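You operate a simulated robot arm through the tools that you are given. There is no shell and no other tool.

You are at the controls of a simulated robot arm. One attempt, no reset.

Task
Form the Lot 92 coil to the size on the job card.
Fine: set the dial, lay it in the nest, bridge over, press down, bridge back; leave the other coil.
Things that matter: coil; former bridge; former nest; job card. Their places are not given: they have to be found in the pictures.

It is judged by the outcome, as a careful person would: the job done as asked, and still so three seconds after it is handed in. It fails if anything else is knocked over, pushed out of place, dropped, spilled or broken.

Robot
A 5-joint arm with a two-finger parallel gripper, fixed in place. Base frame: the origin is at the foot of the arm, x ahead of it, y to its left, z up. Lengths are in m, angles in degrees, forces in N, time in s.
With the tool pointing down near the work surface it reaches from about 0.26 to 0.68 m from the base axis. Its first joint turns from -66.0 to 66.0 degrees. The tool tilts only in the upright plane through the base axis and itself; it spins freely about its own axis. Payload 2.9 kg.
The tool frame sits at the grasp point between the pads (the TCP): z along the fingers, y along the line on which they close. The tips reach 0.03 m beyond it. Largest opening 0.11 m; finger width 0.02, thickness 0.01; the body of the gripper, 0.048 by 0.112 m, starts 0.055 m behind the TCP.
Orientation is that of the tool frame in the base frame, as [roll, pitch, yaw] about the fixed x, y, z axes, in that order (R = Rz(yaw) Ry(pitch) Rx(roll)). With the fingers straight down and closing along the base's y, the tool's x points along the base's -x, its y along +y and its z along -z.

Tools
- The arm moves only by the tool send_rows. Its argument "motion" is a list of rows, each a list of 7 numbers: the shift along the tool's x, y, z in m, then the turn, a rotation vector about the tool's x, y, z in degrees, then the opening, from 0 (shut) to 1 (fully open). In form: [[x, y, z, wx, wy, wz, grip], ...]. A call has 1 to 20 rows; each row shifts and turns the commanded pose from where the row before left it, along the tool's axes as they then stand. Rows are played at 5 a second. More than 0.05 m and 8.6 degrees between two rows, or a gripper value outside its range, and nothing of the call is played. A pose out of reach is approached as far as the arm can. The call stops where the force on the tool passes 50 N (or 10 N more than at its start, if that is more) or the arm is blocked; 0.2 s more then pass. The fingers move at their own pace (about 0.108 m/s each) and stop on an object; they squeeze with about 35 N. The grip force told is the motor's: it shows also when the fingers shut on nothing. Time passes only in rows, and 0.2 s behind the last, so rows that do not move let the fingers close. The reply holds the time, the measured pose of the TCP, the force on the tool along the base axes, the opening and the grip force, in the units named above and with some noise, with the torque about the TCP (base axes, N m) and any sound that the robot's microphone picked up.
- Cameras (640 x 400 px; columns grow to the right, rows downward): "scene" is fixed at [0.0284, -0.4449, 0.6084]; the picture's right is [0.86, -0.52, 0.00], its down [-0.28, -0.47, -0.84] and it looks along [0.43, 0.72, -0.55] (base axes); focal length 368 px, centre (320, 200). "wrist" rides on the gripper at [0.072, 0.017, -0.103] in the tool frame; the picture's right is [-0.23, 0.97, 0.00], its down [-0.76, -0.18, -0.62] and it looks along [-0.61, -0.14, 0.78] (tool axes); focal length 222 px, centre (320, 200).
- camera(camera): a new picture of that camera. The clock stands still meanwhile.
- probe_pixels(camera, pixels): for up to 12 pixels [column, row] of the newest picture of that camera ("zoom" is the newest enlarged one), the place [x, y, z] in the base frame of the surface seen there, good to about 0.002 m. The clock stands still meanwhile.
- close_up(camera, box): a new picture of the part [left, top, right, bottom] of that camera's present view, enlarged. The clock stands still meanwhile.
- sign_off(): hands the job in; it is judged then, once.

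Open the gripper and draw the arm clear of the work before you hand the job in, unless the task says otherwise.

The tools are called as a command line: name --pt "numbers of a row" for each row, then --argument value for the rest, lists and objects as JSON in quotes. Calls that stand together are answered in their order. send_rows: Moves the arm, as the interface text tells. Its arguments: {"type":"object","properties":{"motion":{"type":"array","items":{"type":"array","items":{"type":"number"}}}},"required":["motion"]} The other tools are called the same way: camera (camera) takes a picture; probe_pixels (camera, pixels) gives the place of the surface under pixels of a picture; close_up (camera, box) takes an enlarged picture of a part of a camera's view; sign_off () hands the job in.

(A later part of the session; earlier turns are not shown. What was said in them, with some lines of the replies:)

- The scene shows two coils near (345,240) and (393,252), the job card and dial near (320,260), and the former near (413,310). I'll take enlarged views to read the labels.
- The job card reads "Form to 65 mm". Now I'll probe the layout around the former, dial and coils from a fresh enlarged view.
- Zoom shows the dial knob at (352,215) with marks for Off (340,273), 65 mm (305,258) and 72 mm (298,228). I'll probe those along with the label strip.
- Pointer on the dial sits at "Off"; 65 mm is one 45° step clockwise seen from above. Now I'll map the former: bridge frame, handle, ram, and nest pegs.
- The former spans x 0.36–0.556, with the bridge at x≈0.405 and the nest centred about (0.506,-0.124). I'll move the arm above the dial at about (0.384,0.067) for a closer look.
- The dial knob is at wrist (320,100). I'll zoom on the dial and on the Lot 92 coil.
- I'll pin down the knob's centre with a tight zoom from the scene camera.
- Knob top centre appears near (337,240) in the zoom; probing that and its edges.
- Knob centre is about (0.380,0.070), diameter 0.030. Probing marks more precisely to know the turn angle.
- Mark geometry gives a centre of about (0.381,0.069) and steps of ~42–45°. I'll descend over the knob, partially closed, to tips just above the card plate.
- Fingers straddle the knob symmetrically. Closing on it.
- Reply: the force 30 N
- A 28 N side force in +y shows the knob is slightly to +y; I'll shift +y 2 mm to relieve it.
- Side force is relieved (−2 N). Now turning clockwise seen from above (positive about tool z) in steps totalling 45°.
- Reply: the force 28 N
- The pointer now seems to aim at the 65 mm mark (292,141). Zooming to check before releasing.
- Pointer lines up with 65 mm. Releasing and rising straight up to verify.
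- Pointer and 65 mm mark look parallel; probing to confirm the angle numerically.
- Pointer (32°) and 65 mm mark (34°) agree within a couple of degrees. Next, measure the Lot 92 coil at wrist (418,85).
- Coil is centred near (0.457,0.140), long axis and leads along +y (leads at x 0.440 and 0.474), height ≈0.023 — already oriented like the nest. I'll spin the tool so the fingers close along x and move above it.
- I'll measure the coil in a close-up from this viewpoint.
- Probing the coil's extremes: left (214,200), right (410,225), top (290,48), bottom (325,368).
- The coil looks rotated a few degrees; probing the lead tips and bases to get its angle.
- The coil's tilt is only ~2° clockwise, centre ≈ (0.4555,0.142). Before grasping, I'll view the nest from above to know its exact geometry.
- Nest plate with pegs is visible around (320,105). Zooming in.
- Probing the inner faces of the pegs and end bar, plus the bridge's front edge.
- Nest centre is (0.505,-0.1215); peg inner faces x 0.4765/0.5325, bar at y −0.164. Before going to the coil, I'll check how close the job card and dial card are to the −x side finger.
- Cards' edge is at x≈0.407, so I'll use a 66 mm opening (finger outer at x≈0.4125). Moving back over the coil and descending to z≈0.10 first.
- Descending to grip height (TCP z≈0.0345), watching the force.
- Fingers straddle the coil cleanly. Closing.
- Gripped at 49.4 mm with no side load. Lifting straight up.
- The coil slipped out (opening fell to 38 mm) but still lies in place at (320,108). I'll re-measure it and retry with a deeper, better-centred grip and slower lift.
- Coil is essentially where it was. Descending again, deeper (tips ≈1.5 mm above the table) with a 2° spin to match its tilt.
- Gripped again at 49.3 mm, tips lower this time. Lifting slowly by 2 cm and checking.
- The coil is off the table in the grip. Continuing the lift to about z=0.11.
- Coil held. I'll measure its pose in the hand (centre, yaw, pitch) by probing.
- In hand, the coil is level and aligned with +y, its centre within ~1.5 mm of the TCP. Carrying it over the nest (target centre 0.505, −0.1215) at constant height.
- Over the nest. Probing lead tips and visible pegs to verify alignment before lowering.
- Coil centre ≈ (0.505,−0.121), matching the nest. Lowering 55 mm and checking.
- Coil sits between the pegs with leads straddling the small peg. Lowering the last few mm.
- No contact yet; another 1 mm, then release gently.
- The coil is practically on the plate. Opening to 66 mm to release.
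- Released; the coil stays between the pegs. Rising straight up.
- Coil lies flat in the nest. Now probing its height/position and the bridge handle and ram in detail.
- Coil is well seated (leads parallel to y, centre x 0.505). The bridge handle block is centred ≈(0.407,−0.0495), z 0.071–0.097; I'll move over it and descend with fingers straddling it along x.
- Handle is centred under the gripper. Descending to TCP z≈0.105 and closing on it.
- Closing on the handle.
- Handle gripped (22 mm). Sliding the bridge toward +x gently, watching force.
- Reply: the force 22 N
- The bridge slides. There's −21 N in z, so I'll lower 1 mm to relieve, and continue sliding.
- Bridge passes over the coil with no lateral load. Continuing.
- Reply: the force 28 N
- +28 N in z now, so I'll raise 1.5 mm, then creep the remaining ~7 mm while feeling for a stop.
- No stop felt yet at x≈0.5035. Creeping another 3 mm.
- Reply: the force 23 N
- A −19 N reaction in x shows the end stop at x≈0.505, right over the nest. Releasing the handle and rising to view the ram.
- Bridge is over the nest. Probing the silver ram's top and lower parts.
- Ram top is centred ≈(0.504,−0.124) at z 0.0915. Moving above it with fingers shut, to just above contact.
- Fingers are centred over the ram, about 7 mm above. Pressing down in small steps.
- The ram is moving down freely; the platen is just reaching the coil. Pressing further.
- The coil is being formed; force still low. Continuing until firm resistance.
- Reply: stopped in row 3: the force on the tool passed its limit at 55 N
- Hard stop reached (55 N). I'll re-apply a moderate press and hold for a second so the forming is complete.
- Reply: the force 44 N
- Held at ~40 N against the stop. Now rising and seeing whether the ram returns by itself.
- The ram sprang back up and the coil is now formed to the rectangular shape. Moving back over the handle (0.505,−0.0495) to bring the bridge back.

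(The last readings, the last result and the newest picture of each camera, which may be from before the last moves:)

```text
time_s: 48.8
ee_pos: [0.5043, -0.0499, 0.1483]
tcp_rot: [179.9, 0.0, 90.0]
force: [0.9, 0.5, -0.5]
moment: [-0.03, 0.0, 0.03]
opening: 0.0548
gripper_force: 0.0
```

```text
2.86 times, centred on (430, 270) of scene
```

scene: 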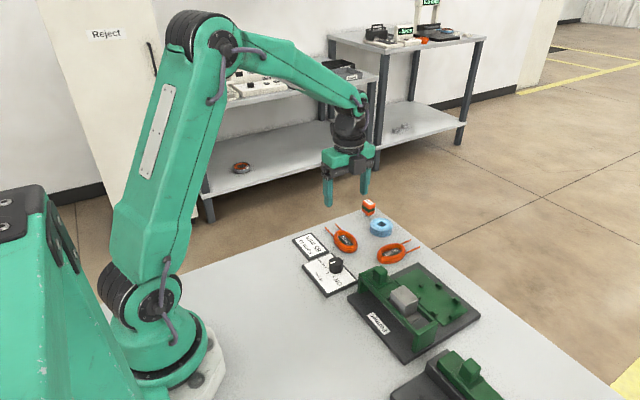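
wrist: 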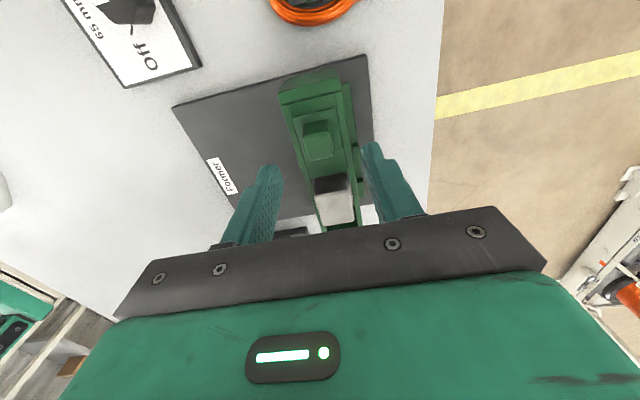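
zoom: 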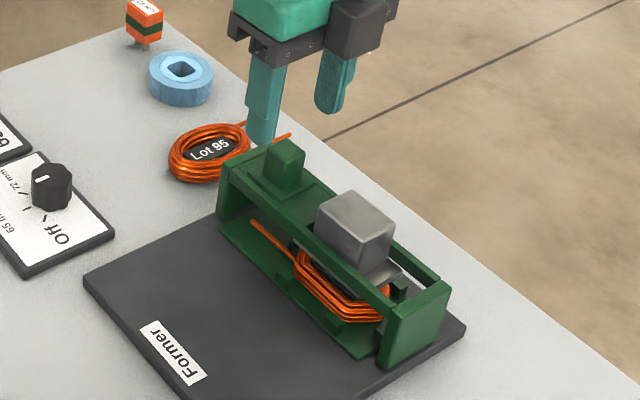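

Aligned with the handle; descending 42 mm and closing.

send_rows --pt "0 0 0.02 0 0 0 0.5" --pt "0 0 0.014 0 0 0 0.5" --pt "0 0 0.008 0 0 0 0.5" --pt "0 0 0 0 0 0 0.5" --pt "0 0 0 0 0 0 0.1" --pt "0 0 0 0 0 0 0.1" --pt "0 0 0 0 0 0 0.1"

close_up --camera "scene" --box '[370, 200, 490, 340]'

```text
time_s: 50.4
ee_pos: [0.5041, -0.0495, 0.1052]
tcp_rot: [-180.0, 0.1, 90.1]
force: [-5.9, 0.8, 0.6]
moment: [0.05, 0.15, 0.0]
opening: 0.0218
gripper_force: 45.0
```

```text
2.86 times, centred on (430, 270) of scene
```

zoom: 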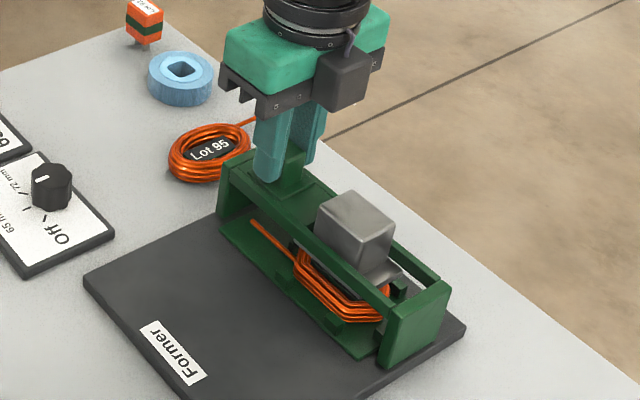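

Handle gripped. Sliding the bridge back (−x), first part.

send_rows --pt "0 -0.005 0 0 0 0 0.1" --pt "0 -0.01 0 0 0 0 0.1" --pt "0 -0.01 0 0 0 0 0.1" --pt "0 -0.01 0 0 0 0 0.1" --pt "0 0 0 0 0 0 0.1"

close_up --camera "scene" --box '[350, 200, 490, 350]'

```text
time_s: 51.6
ee_pos: [0.4696, -0.0496, 0.1051]
tcp_rot: [180.0, 0.0, 89.9]
force: [1.2, -7.3, -0.2]
moment: [-0.16, 0.21, 0.21]
opening: 0.0218
gripper_force: 45.1
```

```text
2.67 times, centred on (420, 275) of scene
```

zoom: 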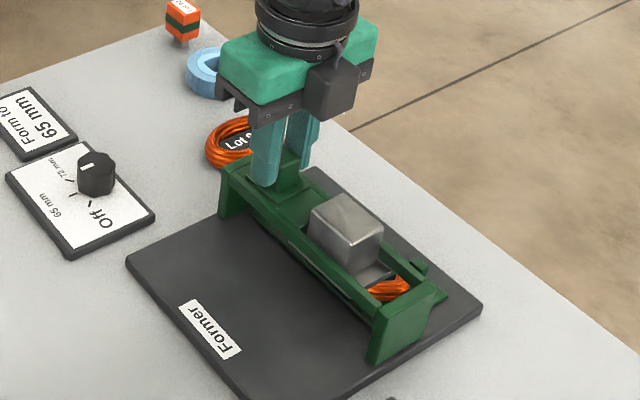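

Bridge comes back smoothly with the coil left in the nest. Continuing toward x≈0.407.

send_rows --pt "0 -0.01 0 0 0 0 0.1" --pt "0 -0.01 0 0 0 0 0.1" --pt "0 -0.01 0 0 0 0 0.1" --pt "0 -0.01 0 0 0 0 0.1" --pt "0 0 0 0 0 0 0.1"

```text
time_s: 52.8
ee_pos: [0.4292, -0.05, 0.1066]
tcp_rot: [179.8, 0.0, 90.0]
force: [-0.7, -6.4, 5.5]
moment: [-0.01, 0.3, -0.18]
opening: 0.0219
gripper_force: 45.2
```

Forces are low at x≈0.429. Creeping the remaining ~22 mm to the rear stop.

send_rows --pt "0 -0.008 0 0 0 0 0.1" --pt "0 -0.007 0 0 0 0 0.1" --pt "0 -0.004 0 0 0 0 0.1" --pt "0 -0.002 0 0 0 0 0.1" --pt "0 -0.001 0 0 0 0 0.1" --pt "0 0 0 0 0 0 0.1"

close_up --camera "scene" --box '[340, 200, 490, 350]'

```text
time_s: 54.2
ee_pos: [0.4082, -0.05, 0.1049]
tcp_rot: [179.7, 0.0, 90.0]
force: [2.1, -18.5, 17.2]
moment: [-0.43, 0.34, -0.13]
opening: 0.0219
gripper_force: 45.1
```

```text
2.67 times, centred on (415, 275) of scene
```

zoom: 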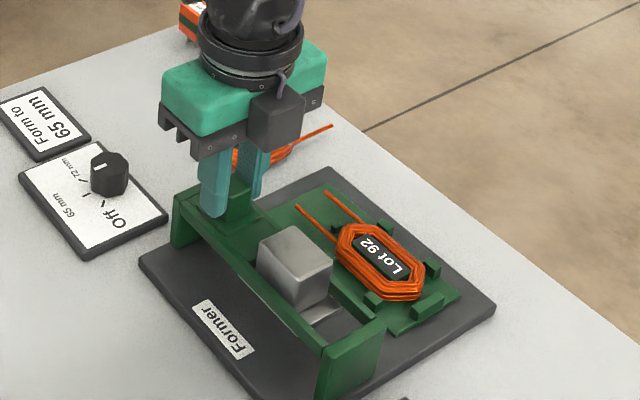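

The coil is formed and the bridge is almost home. Relieving the side load and creeping 2 mm to the rear stop.

send_rows --pt "-0.001 0 -0.0008 0 0 0 0.1" --pt "0 -0.001 0 0 0 0 0.1" --pt "0 -0.001 0 0 0 0 0.1" --pt "0 0 0 0 0 0 0.1"

```text
time_s: 55.2
ee_pos: [0.407, -0.0496, 0.1056]
tcp_rot: [-180.0, -0.1, 90.2]
force: [2.3, 33.1, 11.8]
moment: [0.58, -0.05, -0.49]
opening: 0.0217
gripper_force: 44.8
```

Side load flipped sign; shifting back 1 mm and creeping another 1.5 mm.

send_rows --pt "0.001 0 0 0 0 0 0.1" --pt "0 -0.001 0 0 0 0 0.1" --pt "0 -0.0008 0 0 0 0 0.1" --pt "0 0 0 0 0 0 0.1"

```text
time_s: 56.2
ee_pos: [0.4047, -0.05, 0.1052]
tcp_rot: [179.7, 0.0, 90.0]
force: [14.3, 23.0, -4.9]
moment: [0.46, 0.19, 0.1]
opening: 0.0219
gripper_force: 44.8
```

A +14 N reaction in x indicates the rear stop. Releasing and rising clear.

send_rows --pt "0 0 0 0 0 0 0.35" --pt "0 0 0 0 0 0 0.45" --pt "0 0 -0.02 0 0 0 0.45" --pt "0 0 -0.04 0 0 0 0.45" --pt "0 0 -0.04 0 0 0 0.45" --pt "0.03 0.03 -0.02 0 0 0 0.45" --pt "0.03 0.03 0 0 0 0 0.45" --pt "0 0 0 0 0 0 0.45"

camera --camera "scene"

camera --camera "wrist"

close_up --camera "scene" --box '[290, 210, 510, 370]'

```text
time_s: 58.0
ee_pos: [0.4632, 0.0098, 0.2261]
tcp_rot: [180.0, 0.0, 90.1]
force: [0.3, -0.5, -0.3]
moment: [0.02, 0.02, 0.0]
opening: 0.0495
gripper_force: 0.1
```

```text
taken
```

scene: 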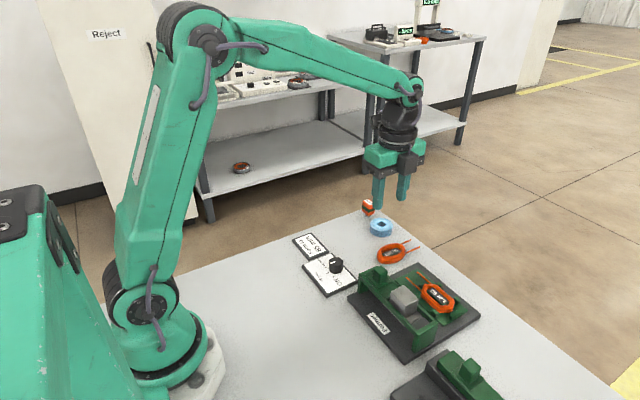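

```text
taken
```

wrist: 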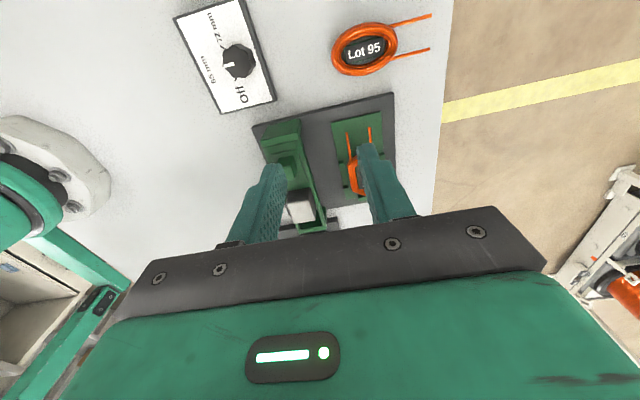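

```text
2.50 times, centred on (400, 290) of scene
```

zoom: 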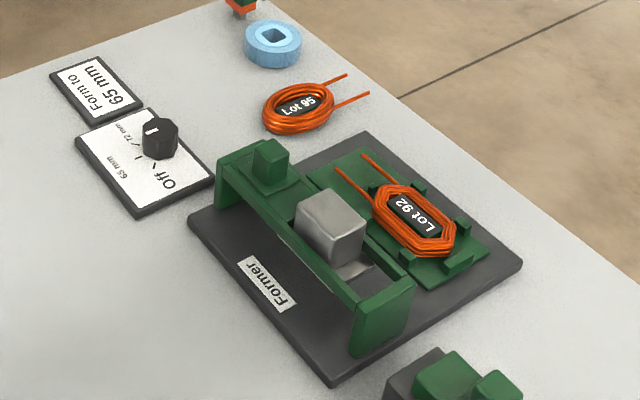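

All in place: Lot 92 formed in the nest, Lot 95 untouched. Verifying bridge position, coil dimension and dial via probes.

close_up --camera "scene" --box '[340, 250, 490, 370]'

probe_pixels --camera "zoom" --pixels '[[205, 60], [390, 245], [325, 275], [283, 140], [160, 75], [387, 125], [415, 118], [430, 195], [465, 190], [375, 145], [462, 165], [420, 155]]'

close_up --camera "wrist" --box '[170, 0, 280, 120]'

```text
3.33 times, centred on (415, 310) of scene
```

zoom: 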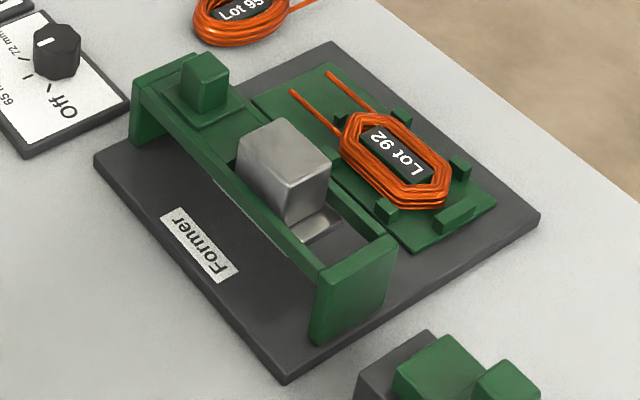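

```text
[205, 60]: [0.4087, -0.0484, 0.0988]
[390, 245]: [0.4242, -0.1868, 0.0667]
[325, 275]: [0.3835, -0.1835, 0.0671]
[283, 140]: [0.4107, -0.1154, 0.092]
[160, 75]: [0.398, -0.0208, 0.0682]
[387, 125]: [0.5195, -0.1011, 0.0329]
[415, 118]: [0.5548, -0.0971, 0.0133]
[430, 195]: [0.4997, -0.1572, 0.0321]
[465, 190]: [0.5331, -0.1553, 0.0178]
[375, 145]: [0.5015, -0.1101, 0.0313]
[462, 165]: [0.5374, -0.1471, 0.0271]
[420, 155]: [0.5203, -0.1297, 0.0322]
```

```text
3.33 times, centred on (225, 60) of wrist
```

zoom: 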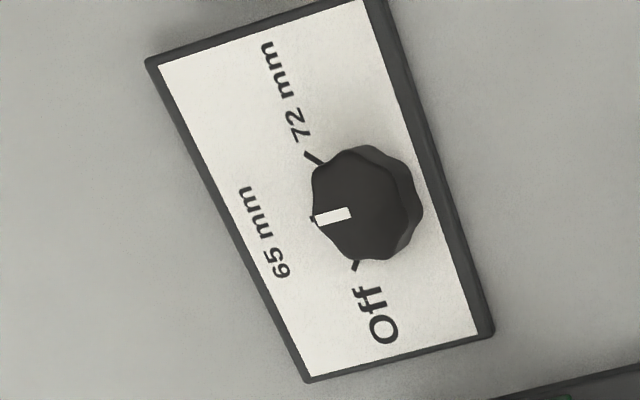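

Dial points to 65 mm, the bridge is exactly at its start position, and the coil is formed in the nest. Opening the gripper and drawing the arm clear upward.

send_rows --pt "0.03 0 -0.02 0 0 0 1" --pt "0.04 0 -0.02 0 0 0 1" --pt "0.04 0 -0.01 0 0 0 1" --pt "0.03 0 0 0 0 0 1" --pt "0 0 0 0 0 0 1" --pt "0 0 0 0 0 0 1"

camera --camera "scene"

camera --camera "wrist"

```text
time_s: 59.4
ee_pos: [0.4657, 0.1486, 0.2741]
tcp_rot: [180.0, 0.0, 90.0]
force: [0.5, 0.1, -0.3]
moment: [0.0, 0.04, 0.01]
opening: 0.11
gripper_force: 0.1
```

```text
taken
```

scene: 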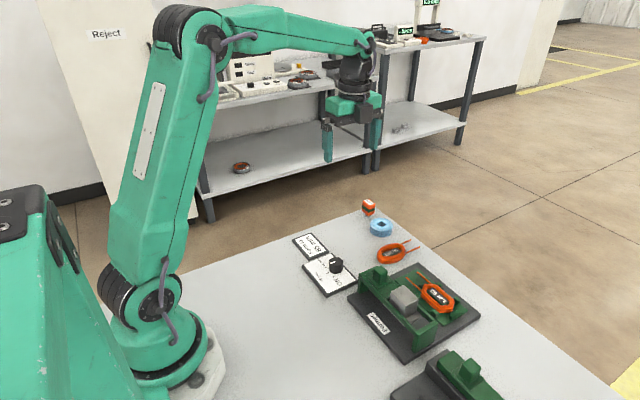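

```text
taken
```

wrist: 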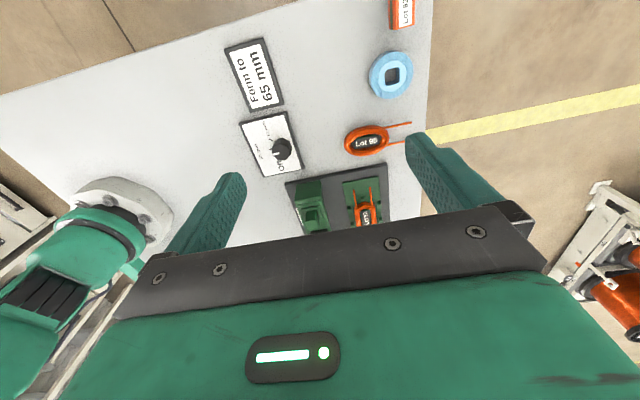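

The arm is clear, the gripper open, everything else is in its place (Lot 95 at (393,252), bobbin at (380,228)). Handing the job in.

sign_off

```text
The job is handed in.
```

The Lot 92 coil is formed and sitting in the nest, with the dial set to the 65 mm on the job card. I went by probe readings along the coil, which put its length at roughly 65 mm; I didn't take a direct measurement.

- **Dial:** it was on Off. I turned it one step to 65 mm, and the pointer was still on that mark when I finished.
- **Coil:** my first grip slipped as the arm rose and the coil was left lying in its place. The second grip held. I laid the coil between the pegs with its leads either side of the small peg.
- **Press:** I slid the bridge over to its front stop and pressed the ram down to its hard stop. I held it there for about a second, and the ram sprang back up by itself.
- **Bridge:** it is back against the rear stop, where it started.
- **Other items:** the Lot 95 coil was not touched, and nothing else was moved or knocked.

I opened the gripper and drew the arm clear before handing in.
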